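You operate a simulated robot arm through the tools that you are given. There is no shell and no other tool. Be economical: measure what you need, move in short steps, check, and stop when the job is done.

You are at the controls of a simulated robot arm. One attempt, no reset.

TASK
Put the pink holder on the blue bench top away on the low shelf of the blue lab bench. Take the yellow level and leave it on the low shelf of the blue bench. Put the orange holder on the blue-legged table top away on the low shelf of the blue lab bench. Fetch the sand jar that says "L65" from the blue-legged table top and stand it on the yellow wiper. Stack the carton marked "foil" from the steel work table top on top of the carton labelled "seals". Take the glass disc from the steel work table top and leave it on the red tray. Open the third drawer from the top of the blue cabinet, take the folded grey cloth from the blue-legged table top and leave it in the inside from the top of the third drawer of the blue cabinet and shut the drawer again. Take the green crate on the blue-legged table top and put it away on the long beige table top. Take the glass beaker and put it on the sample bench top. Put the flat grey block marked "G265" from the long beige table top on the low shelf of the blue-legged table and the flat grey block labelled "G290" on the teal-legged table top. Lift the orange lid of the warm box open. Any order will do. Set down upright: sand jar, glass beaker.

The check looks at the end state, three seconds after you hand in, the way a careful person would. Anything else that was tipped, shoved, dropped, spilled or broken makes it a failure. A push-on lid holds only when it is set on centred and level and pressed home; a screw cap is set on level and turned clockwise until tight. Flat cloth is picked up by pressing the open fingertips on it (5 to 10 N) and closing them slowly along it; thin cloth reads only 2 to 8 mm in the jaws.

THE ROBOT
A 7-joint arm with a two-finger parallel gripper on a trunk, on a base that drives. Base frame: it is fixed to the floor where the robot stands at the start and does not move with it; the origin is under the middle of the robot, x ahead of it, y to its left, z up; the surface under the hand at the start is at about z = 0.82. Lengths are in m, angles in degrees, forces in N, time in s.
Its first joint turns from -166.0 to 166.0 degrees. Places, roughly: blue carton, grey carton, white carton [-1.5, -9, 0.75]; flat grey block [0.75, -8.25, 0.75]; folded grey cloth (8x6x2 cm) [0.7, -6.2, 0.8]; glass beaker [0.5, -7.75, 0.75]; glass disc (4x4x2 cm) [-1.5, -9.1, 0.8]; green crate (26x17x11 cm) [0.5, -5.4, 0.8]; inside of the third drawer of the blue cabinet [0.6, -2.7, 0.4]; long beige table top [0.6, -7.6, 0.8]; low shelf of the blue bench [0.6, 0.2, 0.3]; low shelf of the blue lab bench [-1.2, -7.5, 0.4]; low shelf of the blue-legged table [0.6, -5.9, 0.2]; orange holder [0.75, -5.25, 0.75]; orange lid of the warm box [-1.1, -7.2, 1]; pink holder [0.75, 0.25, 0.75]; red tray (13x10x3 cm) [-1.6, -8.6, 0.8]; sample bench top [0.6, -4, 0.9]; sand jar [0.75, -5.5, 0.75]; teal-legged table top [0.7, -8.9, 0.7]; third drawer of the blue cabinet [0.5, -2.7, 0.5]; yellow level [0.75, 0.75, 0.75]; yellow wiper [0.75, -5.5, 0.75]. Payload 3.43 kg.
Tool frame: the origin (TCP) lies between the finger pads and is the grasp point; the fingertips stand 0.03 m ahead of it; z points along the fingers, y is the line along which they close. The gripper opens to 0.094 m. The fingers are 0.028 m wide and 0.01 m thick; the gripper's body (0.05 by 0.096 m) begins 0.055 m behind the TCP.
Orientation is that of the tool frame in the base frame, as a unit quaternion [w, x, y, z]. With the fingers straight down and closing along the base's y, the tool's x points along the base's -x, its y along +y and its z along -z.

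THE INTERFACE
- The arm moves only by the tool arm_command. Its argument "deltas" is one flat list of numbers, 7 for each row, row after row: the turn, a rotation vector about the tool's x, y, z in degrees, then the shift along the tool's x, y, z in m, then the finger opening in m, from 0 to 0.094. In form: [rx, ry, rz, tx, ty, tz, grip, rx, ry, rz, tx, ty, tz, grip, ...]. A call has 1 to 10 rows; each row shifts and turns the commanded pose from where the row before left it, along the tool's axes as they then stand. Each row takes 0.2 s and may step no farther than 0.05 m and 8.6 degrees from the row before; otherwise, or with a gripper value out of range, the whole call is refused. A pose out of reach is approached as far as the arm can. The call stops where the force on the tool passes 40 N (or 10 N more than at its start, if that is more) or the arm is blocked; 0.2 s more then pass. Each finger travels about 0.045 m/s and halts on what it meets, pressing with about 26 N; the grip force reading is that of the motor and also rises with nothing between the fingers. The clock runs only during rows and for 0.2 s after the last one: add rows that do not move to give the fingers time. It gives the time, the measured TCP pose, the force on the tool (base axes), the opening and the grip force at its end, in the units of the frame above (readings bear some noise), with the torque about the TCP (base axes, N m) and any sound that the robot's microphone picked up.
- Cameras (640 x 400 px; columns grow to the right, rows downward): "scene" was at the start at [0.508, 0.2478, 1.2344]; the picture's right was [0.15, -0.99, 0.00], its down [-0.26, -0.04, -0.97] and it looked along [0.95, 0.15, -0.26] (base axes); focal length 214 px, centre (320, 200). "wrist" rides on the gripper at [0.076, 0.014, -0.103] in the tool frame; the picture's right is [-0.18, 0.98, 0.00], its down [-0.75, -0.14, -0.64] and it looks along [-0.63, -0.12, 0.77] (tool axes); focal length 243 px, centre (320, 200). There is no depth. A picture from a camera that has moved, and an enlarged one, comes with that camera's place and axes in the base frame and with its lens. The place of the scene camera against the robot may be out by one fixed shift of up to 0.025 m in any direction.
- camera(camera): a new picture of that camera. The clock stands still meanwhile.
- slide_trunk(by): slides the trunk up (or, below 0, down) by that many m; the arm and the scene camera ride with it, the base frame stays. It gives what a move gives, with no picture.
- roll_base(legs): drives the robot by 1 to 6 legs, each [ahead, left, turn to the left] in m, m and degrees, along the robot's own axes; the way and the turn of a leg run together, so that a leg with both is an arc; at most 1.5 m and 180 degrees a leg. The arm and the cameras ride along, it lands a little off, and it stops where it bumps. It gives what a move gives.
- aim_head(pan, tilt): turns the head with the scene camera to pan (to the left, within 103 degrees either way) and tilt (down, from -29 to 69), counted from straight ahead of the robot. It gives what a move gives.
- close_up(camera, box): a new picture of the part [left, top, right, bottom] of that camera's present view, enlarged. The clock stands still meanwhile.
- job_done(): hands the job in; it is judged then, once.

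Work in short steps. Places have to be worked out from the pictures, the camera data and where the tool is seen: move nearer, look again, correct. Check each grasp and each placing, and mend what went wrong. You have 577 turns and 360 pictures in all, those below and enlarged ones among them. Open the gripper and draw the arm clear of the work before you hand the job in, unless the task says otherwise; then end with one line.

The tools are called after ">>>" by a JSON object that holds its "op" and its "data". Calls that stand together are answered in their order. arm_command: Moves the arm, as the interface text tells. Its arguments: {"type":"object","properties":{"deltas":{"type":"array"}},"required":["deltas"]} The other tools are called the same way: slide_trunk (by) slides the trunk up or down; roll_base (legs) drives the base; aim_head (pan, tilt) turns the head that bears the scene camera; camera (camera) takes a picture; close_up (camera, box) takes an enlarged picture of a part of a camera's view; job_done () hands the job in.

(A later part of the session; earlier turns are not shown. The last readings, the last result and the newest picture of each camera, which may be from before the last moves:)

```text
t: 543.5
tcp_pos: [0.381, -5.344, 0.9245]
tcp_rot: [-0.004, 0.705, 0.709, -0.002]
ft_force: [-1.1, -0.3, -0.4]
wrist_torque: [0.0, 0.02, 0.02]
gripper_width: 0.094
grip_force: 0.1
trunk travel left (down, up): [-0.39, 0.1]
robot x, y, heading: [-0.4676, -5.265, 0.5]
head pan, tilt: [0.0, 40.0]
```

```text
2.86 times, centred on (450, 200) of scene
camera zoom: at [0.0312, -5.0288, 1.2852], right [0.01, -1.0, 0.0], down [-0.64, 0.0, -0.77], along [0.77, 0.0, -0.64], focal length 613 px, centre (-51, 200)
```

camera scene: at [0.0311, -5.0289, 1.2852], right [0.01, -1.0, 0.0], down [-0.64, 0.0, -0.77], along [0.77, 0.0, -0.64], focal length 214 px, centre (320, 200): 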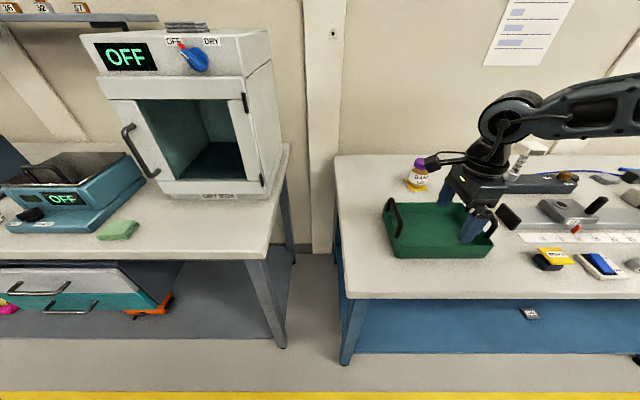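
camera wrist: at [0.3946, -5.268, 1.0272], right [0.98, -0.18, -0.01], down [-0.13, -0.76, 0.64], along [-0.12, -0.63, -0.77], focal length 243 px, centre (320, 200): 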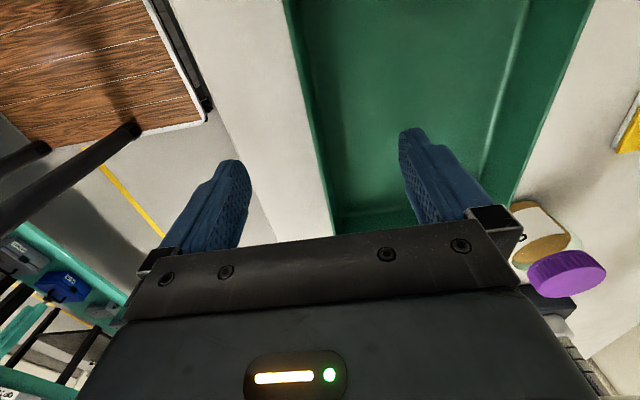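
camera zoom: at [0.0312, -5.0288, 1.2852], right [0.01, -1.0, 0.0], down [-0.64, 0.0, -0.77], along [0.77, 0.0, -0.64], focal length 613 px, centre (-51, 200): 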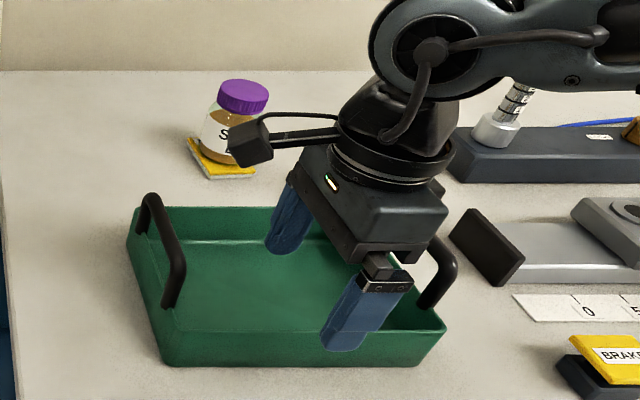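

The crate is shallow: rim z≈0.85, front wall at x≈0.373, centre y −5.345. Centre on the wall and descend to z≈0.845, then close.

>>> {"op": "arm_command", "data": {"deltas": [0, 0, 0, 0, -0.006, 0.03, 0.094, 0, 0, 0, 0, 0, 0.03, 0.094, 0, 0, 0, 0, 0, 0.012, 0.094, 0, 0, 0, 0, 0, 0.005, 0.094, 0, 0, 0, 0, 0, 0, 0.094]}}

>>> {"op": "close_up", "data": {"camera": "scene", "box": [370, 130, 530, 270]}}

```text
t: 544.7
tcp_pos: [0.3744, -5.3406, 0.8485]
tcp_rot: [-0.004, 0.705, 0.709, 0.0]
ft_force: [-0.1, -0.1, -1.0]
wrist_torque: [0.01, 0.0, -0.01]
gripper_width: 0.0937
grip_force: 0.0
trunk travel left (down, up): [-0.39, 0.1]
robot x, y, heading: [-0.4701, -5.2699, 0.2]
head pan, tilt: [0.0, 40.0]
```

```text
2.86 times, centred on (450, 200) of scene
camera zoom: at [0.0312, -5.0288, 1.2851], right [0.01, -1.0, 0.0], down [-0.64, 0.0, -0.77], along [0.77, 0.0, -0.64], focal length 613 px, centre (-51, 200)
```

zoom: 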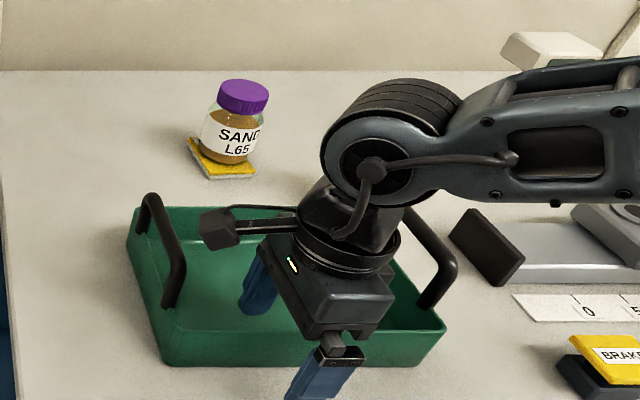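

>>> {"op": "arm_command", "data": {"deltas": [0, 0, 0, 0, 0, 0, 0.08, 0, 0, 0, 0, 0, 0, 0.06, 0, 0, 0, 0, 0, 0, 0.04, 0, 0, 0, 0, 0, 0, 0.02, 0, 0, 0, 0, 0, 0, 0.0, 0, 0, 0, 0, 0, 0, 0.0, 0, 0, 0, 0, 0, 0, 0.0, 0, 0, 0, 0, 0, 0, 0.0]}}

>>> {"op": "arm_command", "data": {"deltas": [0, 0, 0, 0, 0, -0.01, 0, 0, 0, 0, 0, 0, -0.01, 0, 0, 0, 0, 0, 0, -0.01, 0, 0, 0, 0, 0, 0, 0, 0]}}

>>> {"op": "close_up", "data": {"camera": "scene", "box": [370, 130, 530, 270]}}

```text
t: 546.5
tcp_pos: [0.3757, -5.3401, 0.849]
tcp_rot: [-0.004, 0.705, 0.709, 0.0]
ft_force: [2.2, 0.0, 0.3]
wrist_torque: [0.13, -0.03, -0.07]
gripper_width: 0.0085
grip_force: 25.9
trunk travel left (down, up): [-0.39, 0.1]
robot x, y, heading: [-0.4676, -5.2662, 0.2]
head pan, tilt: [0.0, 40.0]
```

```text
t: 547.5
tcp_pos: [0.375, -5.3424, 0.8791]
tcp_rot: [-0.004, 0.705, 0.709, 0.0]
ft_force: [0.3, 0.1, -5.3]
wrist_torque: [0.12, 0.48, -0.02]
gripper_width: 0.0092
grip_force: 26.3
trunk travel left (down, up): [-0.39, 0.1]
robot x, y, heading: [-0.47, -5.2654, 0.4]
head pan, tilt: [0.0, 40.0]
```

```text
2.86 times, centred on (450, 200) of scene
camera zoom: at [0.0313, -5.0288, 1.2851], right [0.01, -1.0, 0.0], down [-0.64, 0.0, -0.77], along [0.77, 0.0, -0.64], focal length 613 px, centre (-51, 200)
```

zoom: 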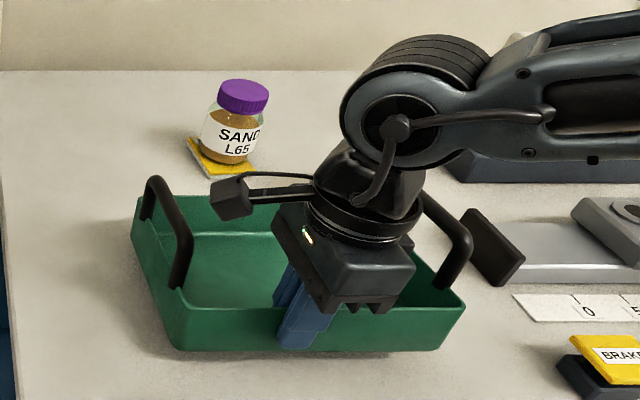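

The crate lifts level (≈5 N, 0.5 Nm). Raise it well up, fold back a bit, turn, and drive to the beige table.

>>> {"op": "arm_command", "data": {"deltas": [0, 0, 0, 0, 0, -0.03, 0, 0, 0, 0, 0, 0, -0.03, 0, 0, 0, 0, 0, 0, -0.03, 0, 0, 0, 0, 0, 0, -0.03, 0, 0, 0, 0, 0, 0, -0.03, 0, 0, 0, 0, 0, -0.03, -0.02, 0, 0, 0, 0, 0, -0.03, 0, 0, 0, 0, 0, 0, -0.03, 0, 0, 0, 0, 0, 0, -0.03, 0, 0]}}

>>> {"op": "slide_trunk", "data": {"by": 0.06}}

>>> {"op": "camera", "data": {"camera": "scene"}}

```text
t: 549.5
tcp_pos: [0.2577, -5.3454, 1.0482]
tcp_rot: [-0.004, 0.706, 0.709, -0.001]
ft_force: [0.5, 0.0, -5.7]
wrist_torque: [0.12, 0.46, 0.03]
gripper_width: 0.0091
grip_force: 26.1
trunk travel left (down, up): [-0.39, 0.1]
robot x, y, heading: [-0.4658, -5.266, 0.4]
head pan, tilt: [0.0, 40.0]
```

```text
t: 550.5
tcp_pos: [0.2591, -5.3439, 1.1082]
tcp_rot: [-0.004, 0.705, 0.709, -0.001]
ft_force: [0.3, 0.5, -5.9]
wrist_torque: [0.14, 0.43, 0.01]
gripper_width: 0.0092
grip_force: 26.4
trunk travel left (down, up): [-0.45, 0.04]
robot x, y, heading: [-0.47, -5.2668, 0.4]
head pan, tilt: [0.0, 40.0]
```

```text
154 pictures are left
camera scene: at [0.0313, -5.0289, 1.3451], right [0.01, -1.0, 0.0], down [-0.64, 0.0, -0.77], along [0.77, 0.0, -0.64], focal length 214 px, centre (320, 200)
```

scene: 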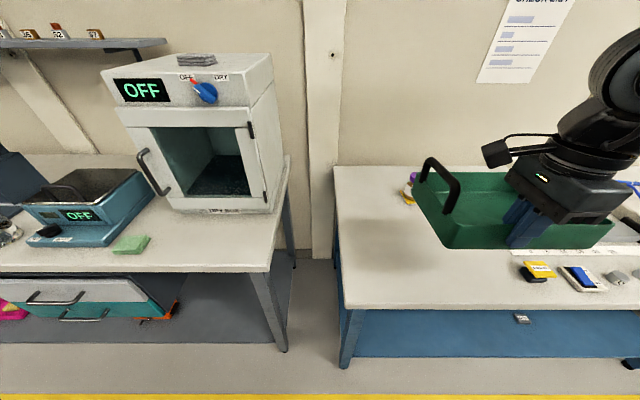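

>>> {"op": "roll_base", "data": {"legs": [[0, 0, -90.5], [1.2, 0, 0], [1.08, 0, 0]]}}

>>> {"op": "aim_head", "data": {"pan": 60, "tilt": 35}}

>>> {"op": "camera", "data": {"camera": "scene"}}

```text
t: 565.6
tcp_pos: [-0.5939, -8.267, 1.1077]
tcp_rot: [-0.003, 1.0, -0.008, 0.002]
ft_force: [-0.1, 0.4, -5.7]
wrist_torque: [0.41, -0.15, 0.03]
gripper_width: 0.0091
grip_force: 26.3
trunk travel left (down, up): [-0.45, 0.04]
robot x, y, heading: [-0.5024, -7.541, -91.0]
head pan, tilt: [0.0, 40.0]
```

```text
t: 566.9
tcp_pos: [-0.5933, -8.2669, 1.1077]
tcp_rot: [-0.003, 1.0, -0.007, 0.002]
ft_force: [0.2, 0.7, -6.0]
wrist_torque: [0.42, -0.14, 0.01]
gripper_width: 0.0092
grip_force: 25.8
trunk travel left (down, up): [-0.45, 0.04]
robot x, y, heading: [-0.5016, -7.5398, -90.8]
head pan, tilt: [60.0, 35.0]
```

```text
153 pictures are left
camera scene: at [-0.2216, -7.9946, 1.3527], right [-0.51, -0.86, 0.0], down [-0.49, 0.3, -0.82], along [0.7, -0.42, -0.57], focal length 214 px, centre (320, 200)
```

scene: 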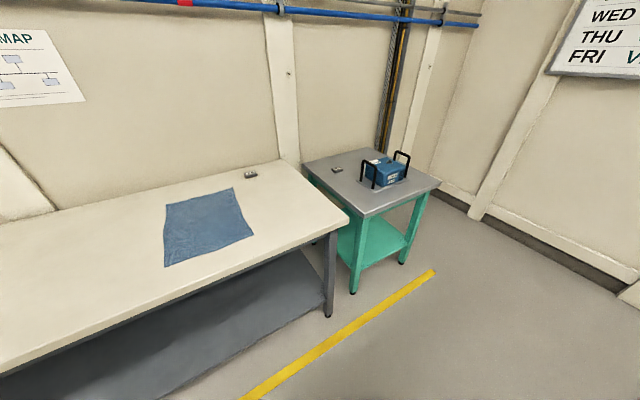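

Turn left to face the beige table, then look for the free area.

>>> {"op": "roll_base", "data": {"legs": [[0, 0, 91]]}}

>>> {"op": "aim_head", "data": {"pan": -15, "tilt": 40}}

>>> {"op": "camera", "data": {"camera": "scene"}}

>>> {"op": "camera", "data": {"camera": "wrist"}}

```text
t: 571.1
tcp_pos: [0.2274, -7.6293, 1.1086]
tcp_rot: [-0.005, 0.709, 0.705, -0.001]
ft_force: [-0.5, 0.9, -5.0]
wrist_torque: [0.12, 0.43, 0.01]
gripper_width: 0.0089
grip_force: 25.9
trunk travel left (down, up): [-0.45, 0.04]
robot x, y, heading: [-0.4981, -7.5429, -0.3]
head pan, tilt: [60.0, 35.0]
```

```text
t: 572.6
tcp_pos: [0.2263, -7.6298, 1.1084]
tcp_rot: [-0.004, 0.708, 0.706, -0.001]
ft_force: [0.2, -0.4, -5.4]
wrist_torque: [0.1, 0.42, 0.01]
gripper_width: 0.0089
grip_force: 26.2
trunk travel left (down, up): [-0.45, 0.04]
robot x, y, heading: [-0.5041, -7.5437, -0.1]
head pan, tilt: [-15.0, 40.0]
```

```text
152 pictures are left
camera scene: at [-0.0002, -7.3329, 1.3451], right [-0.26, -0.96, 0.0], down [-0.62, 0.17, -0.77], along [0.74, -0.2, -0.64], focal length 214 px, centre (320, 200)
```

scene: 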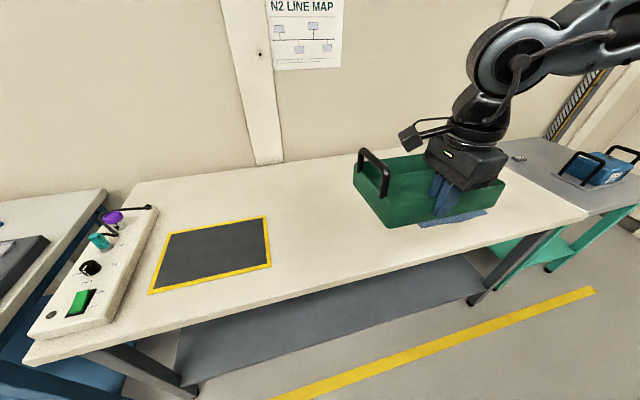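

```text
151 pictures are left
camera wrist: at [0.2411, -7.5533, 1.2104], right [0.98, -0.19, -0.01], down [-0.14, -0.76, 0.64], along [-0.13, -0.63, -0.77], focal length 243 px, centre (320, 200)
```

wrist: 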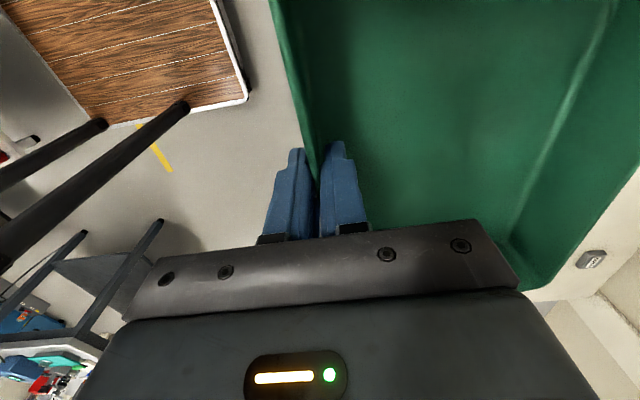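

Free area y −7.30…−7.80. Drive in so the crate sits at x 0.42–0.58, y≈−7.56, then lower.

>>> {"op": "roll_base", "data": {"legs": [[0.19, 0.07, 0]]}}

>>> {"op": "arm_command", "data": {"deltas": [0, 0, 0, 0, 0, 0.03, 0, 0, 0, 0, 0, 0, 0.03, 0, 0, 0, 0, 0, 0, 0.03, 0, 0, 0, 0, 0, 0, 0.03, 0, 0, 0, 0, 0, 0, 0.03, 0, 0, 0, 0, 0, 0, 0, 0]}}

>>> {"op": "camera", "data": {"camera": "scene"}}

```text
t: 574.2
tcp_pos: [0.4176, -7.5597, 1.1089]
tcp_rot: [-0.004, 0.709, 0.706, -0.001]
ft_force: [0.1, -0.1, -5.8]
wrist_torque: [0.11, 0.38, -0.02]
gripper_width: 0.0089
grip_force: 26.0
trunk travel left (down, up): [-0.45, 0.04]
robot x, y, heading: [-0.3115, -7.4704, -0.0]
head pan, tilt: [-15.0, 40.0]
```

```text
t: 575.6
tcp_pos: [0.4154, -7.5586, 0.9572]
tcp_rot: [-0.004, 0.709, 0.705, -0.001]
ft_force: [-1.1, -0.2, -5.8]
wrist_torque: [0.17, 0.42, 0.0]
gripper_width: 0.009
grip_force: 26.0
trunk travel left (down, up): [-0.45, 0.04]
robot x, y, heading: [-0.3067, -7.476, -0.4]
head pan, tilt: [-15.0, 40.0]
```

```text
150 pictures are left
camera scene: at [0.1907, -7.2638, 1.3451], right [-0.26, -0.96, 0.0], down [-0.62, 0.17, -0.77], along [0.74, -0.2, -0.64], focal length 214 px, centre (320, 200)
```

scene: 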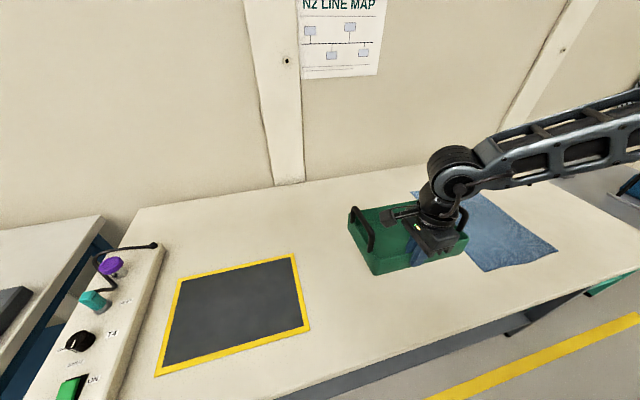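

Lower with the trunk 8 cm, then creep.

>>> {"op": "slide_trunk", "data": {"by": -0.085}}

>>> {"op": "arm_command", "data": {"deltas": [0, 0, 0, 0, 0, 0.006, 0, 0, 0, 0, 0, 0, 0.005, 0, 0, 0, 0, 0, 0, 0.004, 0, 0, 0, 0, 0, 0, 0.004, 0, 0, 0, 0, 0, 0, 0.003, 0, 0, 0, 0, 0, 0, 0.003, 0, 0, 0, 0, 0, 0, 0.003, 0, 0, 0, 0, 0, 0, 0, 0]}}

>>> {"op": "camera", "data": {"camera": "scene"}}

```text
t: 576.8
tcp_pos: [0.4157, -7.5576, 0.8711]
tcp_rot: [-0.003, 0.708, 0.706, 0.0]
ft_force: [-0.4, 0.7, -6.1]
wrist_torque: [0.15, 0.47, -0.03]
gripper_width: 0.0089
grip_force: 26.0
trunk travel left (down, up): [-0.365, 0.125]
robot x, y, heading: [-0.3068, -7.4705, -0.2]
head pan, tilt: [-15.0, 40.0]
```

```text
t: 578.6
tcp_pos: [0.4161, -7.5576, 0.8453]
tcp_rot: [-0.004, 0.708, 0.706, 0.0]
ft_force: [-2.7, -3.5, 19.5]
wrist_torque: [0.01, -0.19, -0.14]
gripper_width: 0.0085
grip_force: 25.8
trunk travel left (down, up): [-0.365, 0.125]
robot x, y, heading: [-0.3081, -7.4734, -0.4]
head pan, tilt: [-15.0, 40.0]
```

```text
149 pictures are left
camera scene: at [0.19, -7.2638, 1.2605], right [-0.26, -0.96, 0.0], down [-0.62, 0.17, -0.77], along [0.74, -0.2, -0.64], focal length 214 px, centre (320, 200)
```

scene: 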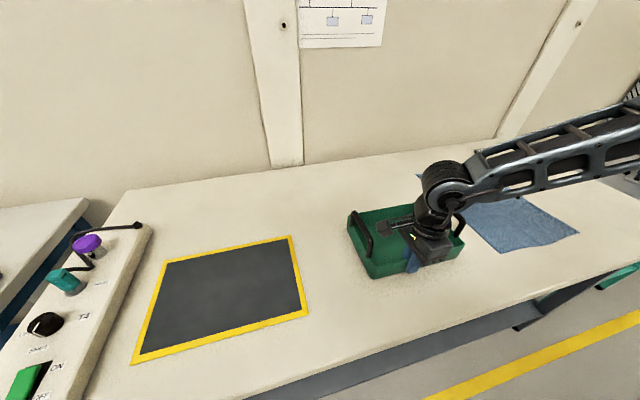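

On the table. Open (to ~5 cm, so neither finger hits the opposite parts), rise and check.

>>> {"op": "arm_command", "data": {"deltas": [0, 0, 0, 0, 0, -0.002, 0.02, 0, 0, 0, 0, 0, 0, 0.04, 0, 0, 0, 0, 0, 0, 0.06, 0, 0, 0, 0, 0, 0, 0.06, 0, 0, 0, 0, 0, -0.03, 0.06, 0, 0, 0, 0, 0, -0.05, 0.06, 0, 0, 0, 0, 0, -0.05, 0.06, 0, 0, 0, 0, 0, -0.05, 0.06, 0, 0, 0, 0, 0, -0.03, 0.06]}}

>>> {"op": "camera", "data": {"camera": "scene"}}

```text
t: 580.6
tcp_pos: [0.4184, -7.561, 1.0559]
tcp_rot: [-0.004, 0.708, 0.706, -0.001]
ft_force: [0.4, -0.2, 0.1]
wrist_torque: [-0.01, 0.01, 0.0]
gripper_width: 0.0601
grip_force: 0.1
trunk travel left (down, up): [-0.365, 0.125]
robot x, y, heading: [-0.3077, -7.4731, -0.3]
head pan, tilt: [-15.0, 40.0]
```

```text
148 pictures are left
camera scene: at [0.1907, -7.2637, 1.26], right [-0.26, -0.96, 0.0], down [-0.62, 0.17, -0.77], along [0.74, -0.2, -0.64], focal length 214 px, centre (320, 200)
```

scene: 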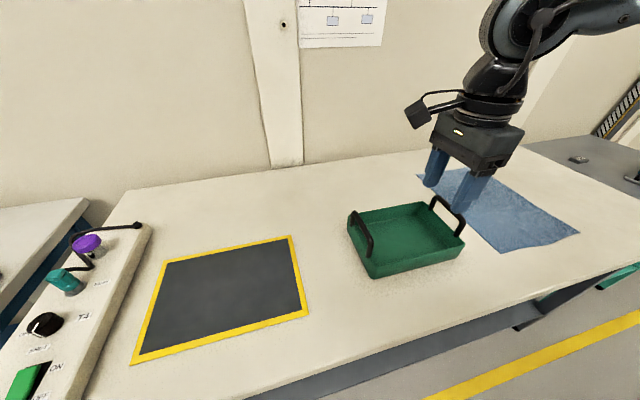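

Crate is on the beige table. Now to the blue cabinet: back off, turn to +y and drive up the aisle.

>>> {"op": "roll_base", "data": {"legs": [[-0.08, 0, 0], [0, 0, 90], [1.4, 0, 0], [1.4, 0, 0], [1.4, 0, 0]]}}

>>> {"op": "aim_head", "data": {"pan": -50, "tilt": 30}}

>>> {"op": "camera", "data": {"camera": "scene"}}

```text
t: 605.4
tcp_pos: [-0.3341, -2.5048, 1.0555]
tcp_rot: [-0.002, -0.01, 1.0, -0.004]
ft_force: [0.0, 0.9, 0.8]
wrist_torque: [0.0, 0.01, -0.01]
gripper_width: 0.06
grip_force: 0.0
trunk travel left (down, up): [-0.365, 0.125]
robot x, y, heading: [-0.4025, -3.2327, 91.1]
head pan, tilt: [-15.0, 40.0]
```

```text
t: 606.4
tcp_pos: [-0.334, -2.5062, 1.0557]
tcp_rot: [-0.003, -0.009, 1.0, -0.004]
ft_force: [-0.1, 0.8, -0.4]
wrist_torque: [0.0, 0.01, 0.01]
gripper_width: 0.0601
grip_force: 0.0
trunk travel left (down, up): [-0.365, 0.125]
robot x, y, heading: [-0.4036, -3.2341, 91.0]
head pan, tilt: [-50.0, 30.0]
```

```text
147 pictures are left
camera scene: at [-0.5654, -2.737, 1.2755], right [0.66, -0.75, 0.0], down [-0.38, -0.33, -0.87], along [0.65, 0.57, -0.5], focal length 214 px, centre (320, 200)
```

scene: 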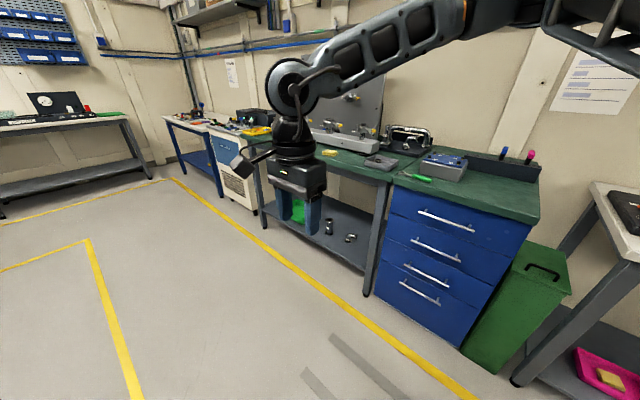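

Four drawers; the third handle is near (0.28, −2.66, 0.47). I'll stand at about (−0.49, −2.07) heading −45° so the arm alone can pull ~0.3 m. Drive there first.

>>> {"op": "roll_base", "data": {"legs": [[1.17, 0.08, 0], [0, 0, -68], [0, 0, -68]]}}

>>> {"op": "arm_command", "data": {"deltas": [0, 0, -7.5, 0, 0, 0, 0.06, 0, 0, -7.5, 0, 0, 0, 0.06, 0, 0, -7.5, 0, 0, 0, 0.06, 0, 0, -7.5, 0, 0, 0, 0.06, 0, 0, -7.5, 0, 0, 0, 0.06, 0, 0, -7.5, 0, 0, 0, 0.06]}}

>>> {"op": "aim_head", "data": {"pan": 0, "tilt": 40}}

>>> {"op": "camera", "data": {"camera": "scene"}}

```text
t: 618.3
tcp_pos: [-0.0565, -2.6409, 1.0552]
tcp_rot: [-0.004, 0.925, 0.38, 0.001]
ft_force: [0.6, -0.7, 0.7]
wrist_torque: [-0.01, 0.02, 0.01]
gripper_width: 0.0599
grip_force: 0.0
trunk travel left (down, up): [-0.365, 0.125]
robot x, y, heading: [-0.5048, -2.0654, -45.3]
head pan, tilt: [-50.0, 30.0]
```

```text
t: 619.7
tcp_pos: [-0.0551, -2.6415, 1.0547]
tcp_rot: [-0.003, 0.709, 0.705, 0.002]
ft_force: [-0.9, 0.2, 0.1]
wrist_torque: [-0.01, 0.04, 0.02]
gripper_width: 0.0602
grip_force: 0.0
trunk travel left (down, up): [-0.365, 0.125]
robot x, y, heading: [-0.5033, -2.067, -45.4]
head pan, tilt: [-50.0, 30.0]
```

```text
t: 620.9
tcp_pos: [-0.0545, -2.6395, 1.0555]
tcp_rot: [-0.004, 0.71, 0.704, 0.003]
ft_force: [0.9, -0.8, -0.1]
wrist_torque: [0.05, -0.01, -0.02]
gripper_width: 0.0599
grip_force: 0.1
trunk travel left (down, up): [-0.365, 0.125]
robot x, y, heading: [-0.5056, -2.067, -45.7]
head pan, tilt: [0.0, 40.0]
```

```text
146 pictures are left
camera scene: at [-0.0033, -2.2569, 1.2602], right [-0.71, -0.7, 0.0], down [-0.45, 0.46, -0.77], along [0.54, -0.55, -0.64], focal length 214 px, centre (320, 200)
```

scene: 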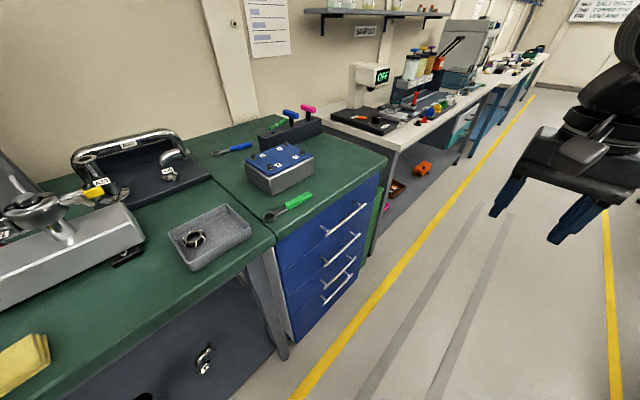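

Cabinet front x≈0.33, y −2.43…−2.98. Lower the trunk and pitch the tool toward horizontal (jaws closing vertically).

>>> {"op": "slide_trunk", "data": {"by": -0.365}}

>>> {"op": "arm_command", "data": {"deltas": [-8.5, 0, 0, 0, 0, 0, 0.06, -8.5, 0, 0, 0, 0, 0, 0.06, -8.5, 0, 0, 0, 0, 0, 0.06, -8.5, 0, 0, 0, 0, 0, 0.06, -8.5, 0, 0, 0, 0, 0, 0.06, -8.5, 0, 0, 0, 0, 0, 0.06, -8.5, 0, 0, 0, 0, 0, 0.06, -8.5, 0, 0, 0, 0, 0, 0.06, -8.5, 0, 0, 0, 0, 0, 0.06]}}

>>> {"op": "camera", "data": {"camera": "wrist"}}

>>> {"op": "camera", "data": {"camera": "scene"}}

```text
t: 624.5
tcp_pos: [-0.0549, -2.6405, 0.6893]
tcp_rot: [-0.004, 0.71, 0.704, 0.003]
ft_force: [0.0, -0.4, 0.2]
wrist_torque: [-0.03, 0.03, 0.04]
gripper_width: 0.0601
grip_force: 0.1
trunk travel left (down, up): [0.0, 0.49]
robot x, y, heading: [-0.5046, -2.0613, -45.4]
head pan, tilt: [0.0, 40.0]
```

```text
t: 626.5
tcp_pos: [-0.0571, -2.6399, 0.6902]
tcp_rot: [0.438, 0.559, 0.55, 0.439]
ft_force: [0.2, 0.3, 0.4]
wrist_torque: [-0.02, 0.01, -0.05]
gripper_width: 0.0601
grip_force: 0.0
trunk travel left (down, up): [0.0, 0.49]
robot x, y, heading: [-0.5014, -2.0644, -45.5]
head pan, tilt: [0.0, 40.0]
```

```text
145 pictures are left
camera wrist: at [-0.153, -2.5631, 0.7285], right [0.23, -0.19, 0.95], down [-0.66, -0.75, 0.01], along [0.71, -0.63, -0.3], focal length 243 px, centre (320, 200)
```

wrist: 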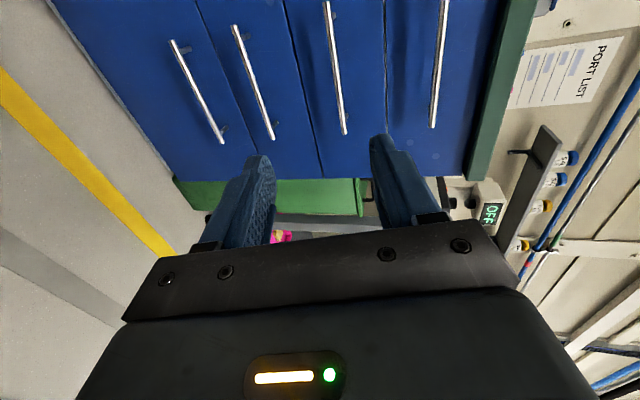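

```text
144 pictures are left
camera scene: at [-0.0033, -2.2569, 0.8953], right [-0.71, -0.7, 0.0], down [-0.45, 0.46, -0.77], along [0.54, -0.55, -0.64], focal length 214 px, centre (320, 200)
```

scene: 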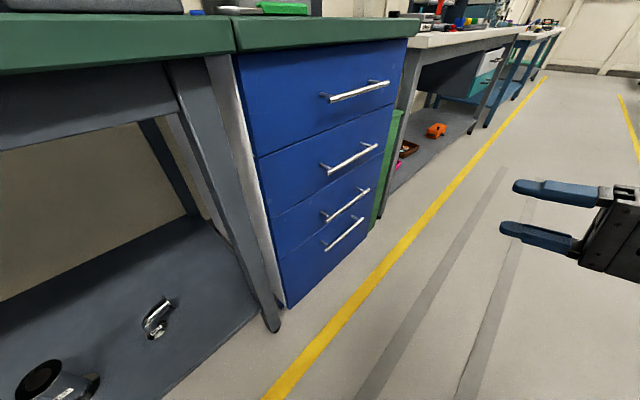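

Tool at 76° — good. Third handle: x≈0.287, y −2.774…−2.576, z≈0.468. Lower the hand 20 cm and advance to just in front.

>>> {"op": "arm_command", "data": {"deltas": [0, 0, 0, -0.007, -0.0389, 0.0092, 0.05, 0, 0, 0, -0.007, -0.0389, 0.0092, 0.05, 0, 0, 0, -0.007, -0.0389, 0.0092, 0.05, 0, 0, 0, -0.007, -0.0389, 0.0092, 0.05, 0, 0, 0, -0.007, -0.0389, 0.0092, 0.05, 0, 0, 0, 0, 0.0098, 0.0417, 0.05, 0, 0, 0, 0, 0.0098, 0.0417, 0.05, 0, 0, 0, 0, 0.0098, 0.0417, 0.05, 0, 0, 0, 0, 0.0098, 0.0417, 0.05]}}

>>> {"op": "camera", "data": {"camera": "wrist"}}

>>> {"op": "camera", "data": {"camera": "scene"}}

```text
t: 628.5
tcp_pos: [0.1125, -2.6754, 0.4889]
tcp_rot: [0.436, 0.56, 0.551, 0.438]
ft_force: [0.1, -0.8, 0.7]
wrist_torque: [0.0, 0.0, 0.02]
gripper_width: 0.0498
grip_force: 0.0
trunk travel left (down, up): [0.0, 0.49]
robot x, y, heading: [-0.5054, -2.0653, -45.4]
head pan, tilt: [0.0, 40.0]
```

```text
143 pictures are left
camera wrist: at [0.0172, -2.5986, 0.5282], right [0.23, -0.19, 0.95], down [-0.66, -0.75, 0.01], along [0.71, -0.63, -0.3], focal length 243 px, centre (320, 200)
```

wrist: 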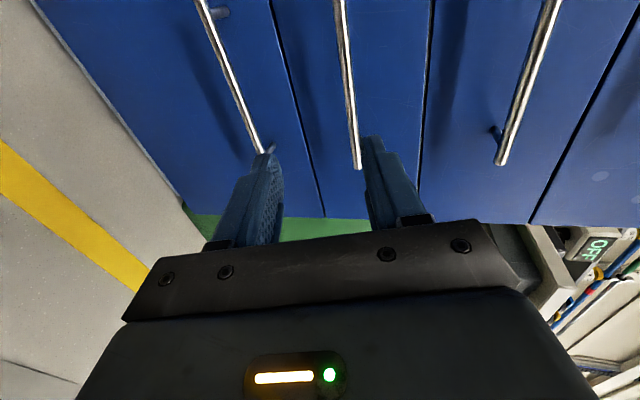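

```text
142 pictures are left
camera scene: at [-0.0035, -2.2571, 0.8952], right [-0.71, -0.7, 0.0], down [-0.45, 0.46, -0.77], along [0.54, -0.55, -0.64], focal length 214 px, centre (320, 200)
```

scene: 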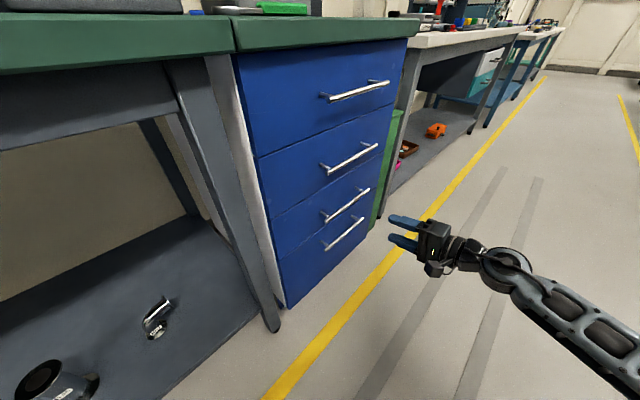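

Triangulating again: bar at x≈0.26–0.28, z≈0.48, i.e. slightly above the finger midline. Raise ~2.4 cm and advance 5 cm, then look.

>>> {"op": "arm_command", "data": {"deltas": [0, 0, 0, 0, 0.0234, -0.0055, 0.05, 0, 0, 0, 0, 0.0057, 0.0243, 0.05, 0, 0, 0, 0, 0.0057, 0.0243, 0.05, 0, 0, 0, 0, 0, 0, 0.05]}}

>>> {"op": "camera", "data": {"camera": "wrist"}}

```text
t: 629.5
tcp_pos: [0.1643, -2.676, 0.513]
tcp_rot: [0.437, 0.56, 0.551, 0.438]
ft_force: [-0.2, 0.6, 0.6]
wrist_torque: [0.0, 0.0, -0.01]
gripper_width: 0.0502
grip_force: 0.0
trunk travel left (down, up): [0.0, 0.49]
robot x, y, heading: [-0.5031, -2.0636, -45.4]
head pan, tilt: [0.0, 40.0]
```

```text
141 pictures are left
camera wrist: at [0.068, -2.5997, 0.5518], right [0.23, -0.19, 0.95], down [-0.66, -0.75, 0.01], along [0.71, -0.63, -0.3], focal length 243 px, centre (320, 200)
```

wrist: 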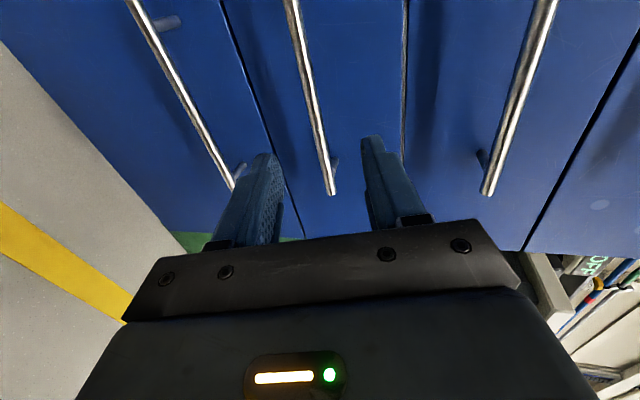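

Bar at x≈0.255, z≈0.486. Advance 7.6 cm so the bar lies between the fingertips, watching for contact.

>>> {"op": "arm_command", "data": {"deltas": [0, 0, 0, 0, -0.0018, 0.0264, 0.05, 0, 0, 0, 0, -0.0018, 0.0264, 0.05, 0, 0, 0, 0, -0.0018, 0.0214, 0.05, 0, 0, 0, 0, 0, 0.005, 0.05, 0, 0, 0, 0, 0, 0, 0.05]}}

>>> {"op": "camera", "data": {"camera": "wrist"}}

>>> {"op": "close_up", "data": {"camera": "scene", "box": [280, 150, 440, 290]}}

```text
t: 630.6
tcp_pos: [0.2404, -2.6763, 0.4886]
tcp_rot: [0.436, 0.559, 0.552, 0.438]
ft_force: [-0.8, 0.6, 0.2]
wrist_torque: [0.04, 0.0, -0.02]
gripper_width: 0.0503
grip_force: 0.2
trunk travel left (down, up): [0.0, 0.49]
robot x, y, heading: [-0.5058, -2.0639, -45.3]
head pan, tilt: [0.0, 40.0]
```

```text
140 pictures are left
camera wrist: at [0.143, -2.599, 0.5272], right [0.23, -0.19, 0.95], down [-0.66, -0.75, 0.01], along [0.71, -0.63, -0.3], focal length 243 px, centre (320, 200)
```

wrist: 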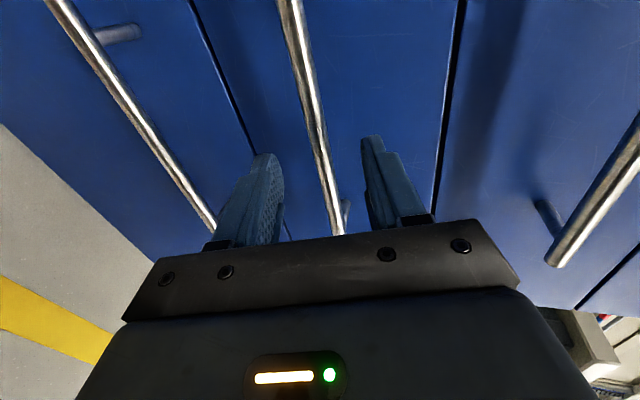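

```text
2.86 times, centred on (360, 220) of scene
camera zoom: at [-0.0032, -2.2568, 0.8951], right [-0.71, -0.7, 0.0], down [-0.45, 0.46, -0.77], along [0.54, -0.55, -0.64], focal length 613 px, centre (206, 143)
```

zoom: 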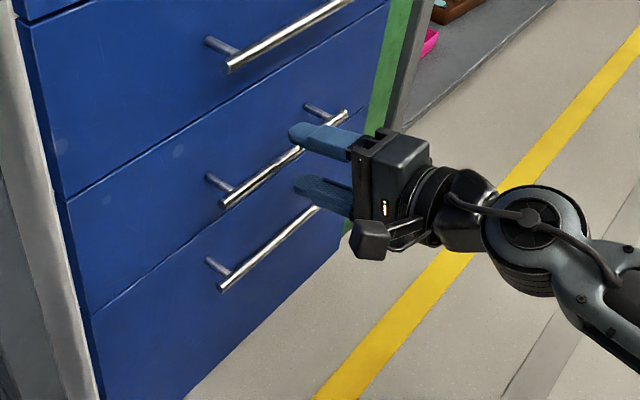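

The third handle is between the fingers. Close, then pull back 3 cm as a test.

>>> {"op": "arm_command", "data": {"deltas": [0, 0, 0, 0, 0, 0, 0.04, 0, 0, 0, 0, 0, 0, 0.02, 0, 0, 0, 0, 0, 0, 0.0, 0, 0, 0, 0, 0, 0, 0.0, 0, 0, 0, 0, 0, 0, 0.0, 0, 0, 0, 0, 0, 0, 0.0]}}

>>> {"op": "arm_command", "data": {"deltas": [0, 0, 0, 0, -0.0023, -0.0097, 0, 0, 0, 0, 0, -0.0023, -0.0097, 0, 0, 0, 0, 0, -0.0023, -0.0097, 0, 0, 0, 0, 0, 0, 0, 0]}}

>>> {"op": "camera", "data": {"camera": "wrist"}}

```text
t: 632.0
tcp_pos: [0.2396, -2.6754, 0.4893]
tcp_rot: [0.437, 0.559, 0.552, 0.438]
ft_force: [0.3, 0.5, 0.0]
wrist_torque: [-0.02, 0.02, -0.03]
gripper_width: 0.0
grip_force: 26.4
trunk travel left (down, up): [0.0, 0.49]
robot x, y, heading: [-0.5026, -2.0659, -45.4]
head pan, tilt: [0.0, 40.0]
```

```text
t: 633.0
tcp_pos: [0.2106, -2.6776, 0.4902]
tcp_rot: [0.436, 0.559, 0.552, 0.439]
ft_force: [-0.6, -0.1, 0.4]
wrist_torque: [0.0, 0.0, 0.01]
gripper_width: 0.0
grip_force: 25.7
trunk travel left (down, up): [0.0, 0.49]
robot x, y, heading: [-0.5084, -2.0682, -45.1]
head pan, tilt: [0.0, 40.0]
```

```text
138 pictures are left
camera wrist: at [0.1132, -2.5994, 0.5274], right [0.23, -0.19, 0.95], down [-0.66, -0.75, 0.01], along [0.71, -0.63, -0.3], focal length 243 px, centre (320, 200)
```

wrist: 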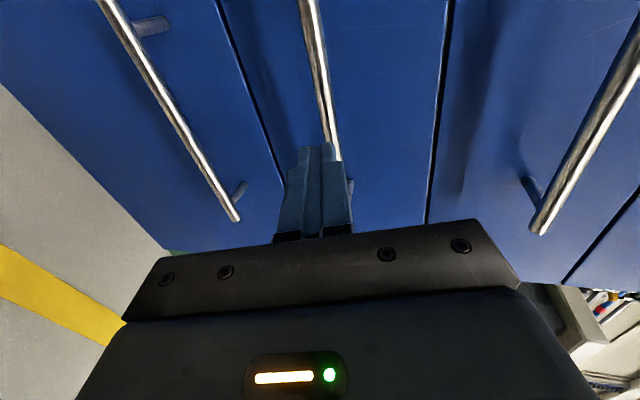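

The fingers closed just short of the bar (it's at x≈0.278, z≈0.48). Open and advance further, to TCP x≈0.265.

>>> {"op": "arm_command", "data": {"deltas": [0, 0, 0, 0, 0, 0, 0.05, 0, 0, 0, 0, 0, 0, 0.05, 0, 0, 0, 0, 0, 0, 0.05, 0, 0, 0, 0, 0.0026, 0.0261, 0.05, 0, 0, 0, 0, 0.0026, 0.0271, 0.05, 0, 0, 0, 0, 0, 0, 0.05]}}

>>> {"op": "arm_command", "data": {"deltas": [0, 0, 0, 0, 0, 0, 0.04, 0, 0, 0, 0, 0, 0, 0.02, 0, 0, 0, 0, 0, 0, 0.0, 0, 0, 0, 0, 0, 0, 0.0, 0, 0, 0, 0, 0, 0, 0.0]}}

>>> {"op": "camera", "data": {"camera": "wrist"}}

```text
t: 634.5
tcp_pos: [0.2638, -2.6763, 0.4806]
tcp_rot: [0.437, 0.559, 0.552, 0.438]
ft_force: [1.0, 0.2, -0.1]
wrist_torque: [0.0, 0.01, 0.0]
gripper_width: 0.0499
grip_force: 0.1
trunk travel left (down, up): [0.0, 0.49]
robot x, y, heading: [-0.509, -2.0645, -45.5]
head pan, tilt: [0.0, 40.0]
```

```text
t: 635.6
tcp_pos: [0.2639, -2.6753, 0.4844]
tcp_rot: [0.439, 0.558, 0.551, 0.438]
ft_force: [2.1, 3.1, 30.0]
wrist_torque: [-1.15, -0.37, 0.76]
gripper_width: 0.0116
grip_force: 45.6
trunk travel left (down, up): [0.0, 0.49]
robot x, y, heading: [-0.5098, -2.0647, -45.4]
head pan, tilt: [0.0, 40.0]
```

```text
137 pictures are left
camera wrist: at [0.1665, -2.5999, 0.5219], right [0.23, -0.19, 0.96], down [-0.66, -0.75, 0.01], along [0.71, -0.63, -0.3], focal length 243 px, centre (320, 200)
```

wrist: 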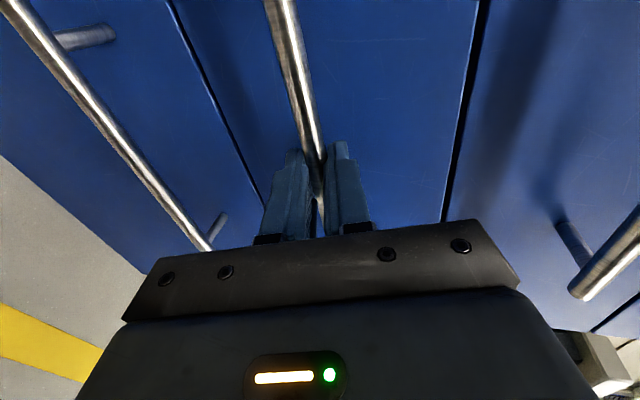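

Bar gripped (12 mm). Relieve the vertical offset, then pull slowly.

>>> {"op": "arm_command", "data": {"deltas": [0, 0, 0, 0, 0.004, 0, 0, 0, 0, 0, 0, -0.0023, -0.0097, 0, 0, 0, 0, 0, -0.0046, -0.0195, 0, 0, 0, 0, 0, -0.0046, -0.0195, 0, 0, 0, 0, 0, 0, 0, 0]}}

>>> {"op": "camera", "data": {"camera": "scene"}}

```text
t: 636.9
tcp_pos: [0.214, -2.6764, 0.4844]
tcp_rot: [0.436, 0.561, 0.552, 0.437]
ft_force: [-0.6, -7.9, -7.5]
wrist_torque: [-1.49, 0.01, -0.82]
gripper_width: 0.0119
grip_force: 45.0
trunk travel left (down, up): [0.0, 0.49]
robot x, y, heading: [-0.5034, -2.0641, -45.9]
head pan, tilt: [0.0, 40.0]
```

```text
136 pictures are left
camera scene: at [-0.0032, -2.2571, 0.8948], right [-0.71, -0.7, 0.0], down [-0.45, 0.46, -0.77], along [0.54, -0.55, -0.64], focal length 214 px, centre (320, 200)
```

scene: 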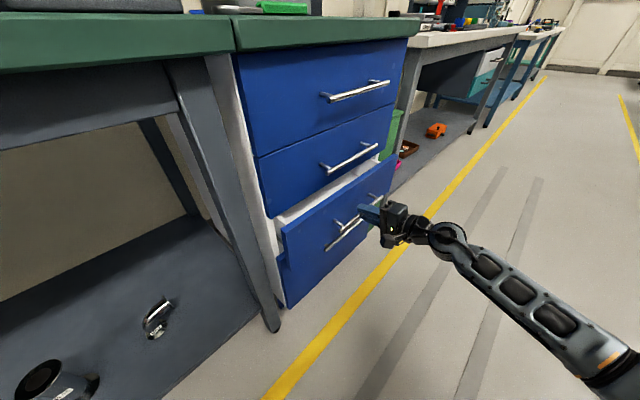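

The third drawer is sliding out. Continue pulling 22 cm more.

>>> {"op": "arm_command", "data": {"deltas": [0, 0, 0, 0, -0.005, -0.0214, 0, 0, 0, 0, 0, -0.005, -0.0214, 0, 0, 0, 0, 0, -0.005, -0.0214, 0, 0, 0, 0, 0, -0.005, -0.0214, 0, 0, 0, 0, 0, -0.005, -0.0214, 0, 0, 0, 0, 0, -0.005, -0.0214, 0, 0, 0, 0, 0, -0.005, -0.0214, 0, 0, 0, 0, 0, -0.005, -0.0214, 0, 0, 0, 0, 0, -0.005, -0.0214, 0, 0, 0, 0, 0, -0.005, -0.0214, 0]}}

>>> {"op": "camera", "data": {"camera": "scene"}}

```text
t: 639.0
tcp_pos: [-0.0075, -2.6765, 0.4859]
tcp_rot: [0.437, 0.562, 0.552, 0.435]
ft_force: [0.5, -25.1, -26.5]
wrist_torque: [-1.36, 0.29, -0.23]
gripper_width: 0.0118
grip_force: 44.7
trunk travel left (down, up): [0.0, 0.49]
robot x, y, heading: [-0.5056, -2.0637, -45.3]
head pan, tilt: [0.0, 40.0]
```

```text
135 pictures are left
camera scene: at [-0.0029, -2.2573, 0.8948], right [-0.71, -0.7, 0.0], down [-0.45, 0.46, -0.77], along [0.54, -0.55, -0.64], focal length 214 px, centre (320, 200)
```

scene: 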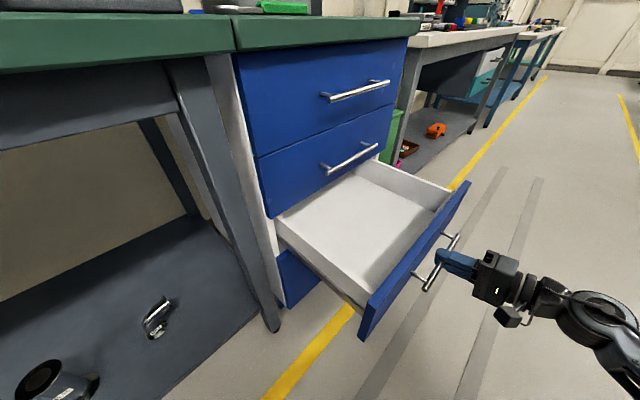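

Drawer open ~27 cm, empty inside. Release the handle and back off; then raise.

>>> {"op": "arm_command", "data": {"deltas": [0, 0, 0, 0, 0, 0, 0.02, 0, 0, 0, 0, 0, 0, 0.04, 0, 0, 0, 0, 0, 0, 0.05, 0, 0, 0, 0, 0, 0, 0.05, 0, 0, 0, 0, -0.007, -0.03, 0.05, 0, 0, 0, 0, -0.007, -0.03, 0.05, 0, 0, 0, 0, 0.03, 0, 0.05, 0, 0, 0, 0, 0.03, 0, 0.05]}}

>>> {"op": "slide_trunk", "data": {"by": 0.4}}

>>> {"op": "arm_command", "data": {"deltas": [8.5, 0, 0, 0, 0, 0, 0.05, 8.5, 0, 0, 0, 0, 0, 0.05, 8.5, 0, 0, 0, 0, 0, 0.05, 8.5, 0, 0, 0, 0, 0, 0.05, 8.5, 0, 0, 0, 0, 0, 0.05, 8.5, 0, 0, 0, 0, 0, 0.05, 8.5, 0, 0, 0, 0, 0, 0.05, 8.5, 0, 0, 0, 0, 0, 0.05, 8.5, 0, 0, 0, 0, 0, 0.05]}}

```text
t: 640.9
tcp_pos: [-0.053, -2.6758, 0.5452]
tcp_rot: [0.437, 0.559, 0.551, 0.438]
ft_force: [0.4, -0.2, 0.0]
wrist_torque: [0.0, -0.02, 0.04]
gripper_width: 0.0502
grip_force: 0.0
trunk travel left (down, up): [0.0, 0.49]
robot x, y, heading: [-0.5037, -2.0653, -45.6]
head pan, tilt: [0.0, 40.0]
```

```text
t: 644.7
tcp_pos: [-0.0506, -2.6773, 0.9466]
tcp_rot: [0.436, 0.56, 0.552, 0.438]
ft_force: [0.0, 0.2, -0.2]
wrist_torque: [0.01, 0.04, -0.01]
gripper_width: 0.05
grip_force: 0.0
trunk travel left (down, up): [-0.4, 0.09]
robot x, y, heading: [-0.5049, -2.0651, -45.4]
head pan, tilt: [0.0, 40.0]
```

```text
t: 646.7
tcp_pos: [-0.0527, -2.6781, 0.9474]
tcp_rot: [-0.003, 0.711, 0.703, 0.001]
ft_force: [-0.8, 0.3, -0.9]
wrist_torque: [-0.01, -0.03, -0.01]
gripper_width: 0.0501
grip_force: 0.1
trunk travel left (down, up): [-0.4, 0.09]
robot x, y, heading: [-0.5037, -2.064, -45.6]
head pan, tilt: [0.0, 40.0]
```

Now fetch the cloth: turn to −y, shift to the left side of the aisle to clear the open drawer, and drive to the blue-legged table.

>>> {"op": "roll_base", "data": {"legs": [[0, 0, -44.5], [0, -0.07, 0], [1.4, 0, 0]]}}

>>> {"op": "aim_head", "data": {"pan": 60, "tilt": 40}}

>>> {"op": "camera", "data": {"camera": "scene"}}

```text
t: 654.6
tcp_pos: [-0.6893, -3.9312, 0.9455]
tcp_rot: [-0.005, 0.931, 0.365, 0.005]
ft_force: [0.2, 0.6, 0.4]
wrist_torque: [0.0, 0.02, -0.02]
gripper_width: 0.05
grip_force: 0.1
trunk travel left (down, up): [-0.4, 0.09]
robot x, y, heading: [-0.5699, -3.186, -90.0]
head pan, tilt: [0.0, 40.0]
stopped in leg 3: the robot was blocked; the commanded pose is now the measured one
```

```text
t: 655.9
tcp_pos: [-0.6881, -3.9308, 0.9447]
tcp_rot: [-0.005, 0.931, 0.366, 0.005]
ft_force: [0.5, 1.0, -0.3]
wrist_torque: [0.0, 0.0, 0.0]
gripper_width: 0.0499
grip_force: 0.0
trunk travel left (down, up): [-0.4, 0.09]
robot x, y, heading: [-0.5763, -3.1867, -90.3]
head pan, tilt: [60.0, 40.0]
```

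```text
134 pictures are left
camera scene: at [-0.2856, -3.6291, 1.2961], right [-0.5, -0.86, 0.01], down [-0.56, 0.32, -0.76], along [0.66, -0.39, -0.64], focal length 214 px, centre (320, 200)
```

scene: 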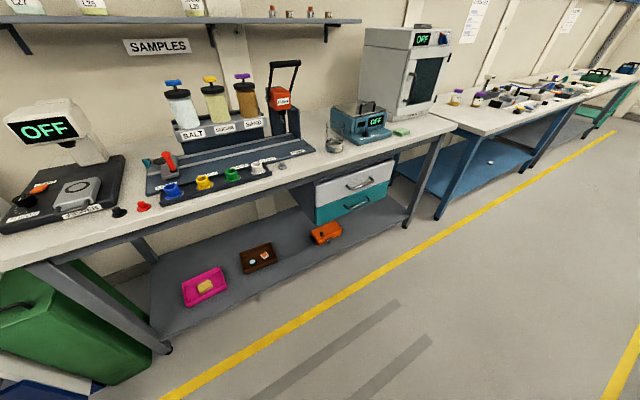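

Blocked at y −3.19; look ahead to see by what.

>>> {"op": "aim_head", "data": {"pan": -30, "tilt": 40}}

>>> {"op": "camera", "data": {"camera": "scene"}}

```text
t: 657.5
tcp_pos: [-0.6888, -3.9313, 0.9454]
tcp_rot: [-0.004, 0.931, 0.366, 0.005]
ft_force: [0.6, 0.2, 0.4]
wrist_torque: [-0.02, 0.01, 0.03]
gripper_width: 0.0502
grip_force: 0.1
trunk travel left (down, up): [-0.4, 0.09]
robot x, y, heading: [-0.5711, -3.1878, -90.3]
head pan, tilt: [-30.0, 40.0]
```

```text
133 pictures are left
camera scene: at [-0.4018, -3.6597, 1.2967], right [-0.86, 0.5, 0.0], down [0.32, 0.55, -0.77], along [-0.39, -0.67, -0.64], focal length 214 px, centre (320, 200)
```

scene: 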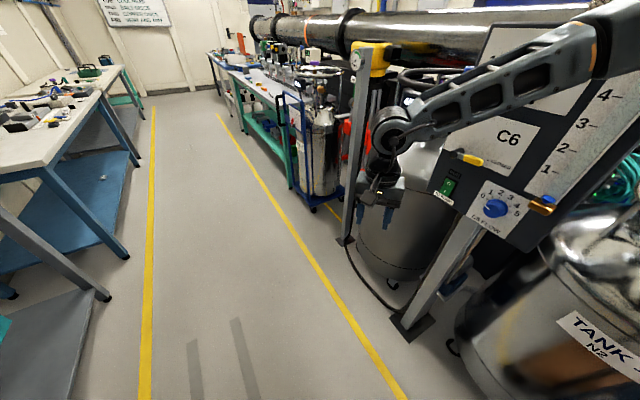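

The arm's elbow side probably touched the C6 panel. I swing the hand ~0.22 m to the left (+x) with the arm before continuing.

>>> {"op": "roll_base", "data": {"legs": [[-0.04, 0, 0]]}}

>>> {"op": "arm_command", "data": {"deltas": [0, 0, 0, 0.035, 0.027, 0, 0.05, 0, 0, 0, 0.035, 0.027, 0, 0.05, 0, 0, 0, 0.035, 0.027, 0, 0.05, 0, 0, 0, 0.035, 0.027, 0, 0.05, 0, 0, 0, 0.035, 0.027, 0, 0.05, 0, 0, 0, 0.035, 0.027, 0, 0.05]}}

>>> {"op": "camera", "data": {"camera": "scene"}}

>>> {"op": "aim_head", "data": {"pan": -60, "tilt": 30}}

>>> {"op": "camera", "data": {"camera": "scene"}}

```text
t: 658.4
tcp_pos: [-0.6931, -3.8955, 0.9404]
tcp_rot: [-0.006, 0.93, 0.367, 0.009]
ft_force: [-0.6, 0.0, 0.3]
wrist_torque: [-0.01, 0.0, 0.04]
gripper_width: 0.05
grip_force: 0.1
trunk travel left (down, up): [-0.4, 0.09]
robot x, y, heading: [-0.5723, -3.1474, -90.4]
head pan, tilt: [-30.0, 40.0]
```

```text
t: 659.8
tcp_pos: [-0.426, -3.8718, 0.9452]
tcp_rot: [-0.006, 0.93, 0.366, 0.009]
ft_force: [-0.4, 0.0, -0.2]
wrist_torque: [0.0, -0.03, -0.02]
gripper_width: 0.0499
grip_force: 0.0
trunk travel left (down, up): [-0.4, 0.09]
robot x, y, heading: [-0.5692, -3.1483, -90.1]
head pan, tilt: [-30.0, 40.0]
```

```text
132 pictures are left
camera scene: at [-0.4099, -3.6257, 1.2953], right [-0.86, 0.5, 0.0], down [0.32, 0.56, -0.77], along [-0.39, -0.66, -0.64], focal length 214 px, centre (320, 200)
```

scene: 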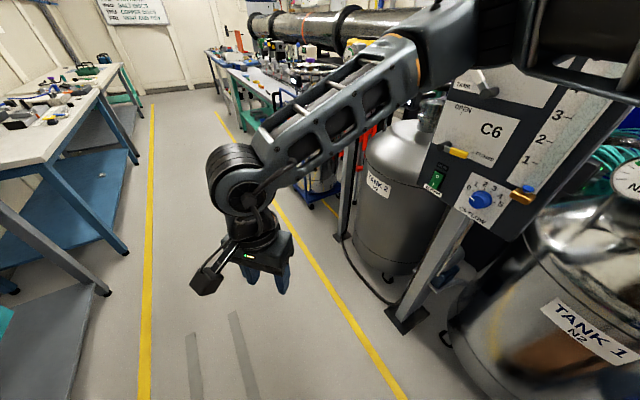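

```text
t: 660.8
tcp_pos: [-0.4256, -3.8721, 0.9461]
tcp_rot: [-0.007, 0.93, 0.367, 0.01]
ft_force: [-0.3, -0.8, -0.3]
wrist_torque: [0.02, -0.01, 0.0]
gripper_width: 0.0498
grip_force: 0.1
trunk travel left (down, up): [-0.4, 0.09]
robot x, y, heading: [-0.5723, -3.1509, -90.0]
head pan, tilt: [-60.0, 30.0]
```

```text
131 pictures are left
camera scene: at [-0.4446, -3.5972, 1.3105], right [-0.5, 0.87, 0.0], down [0.43, 0.25, -0.87], along [-0.75, -0.43, -0.5], focal length 214 px, centre (320, 200)
```

scene: 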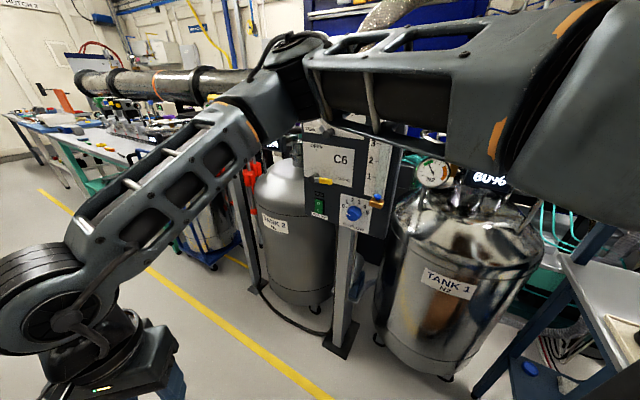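

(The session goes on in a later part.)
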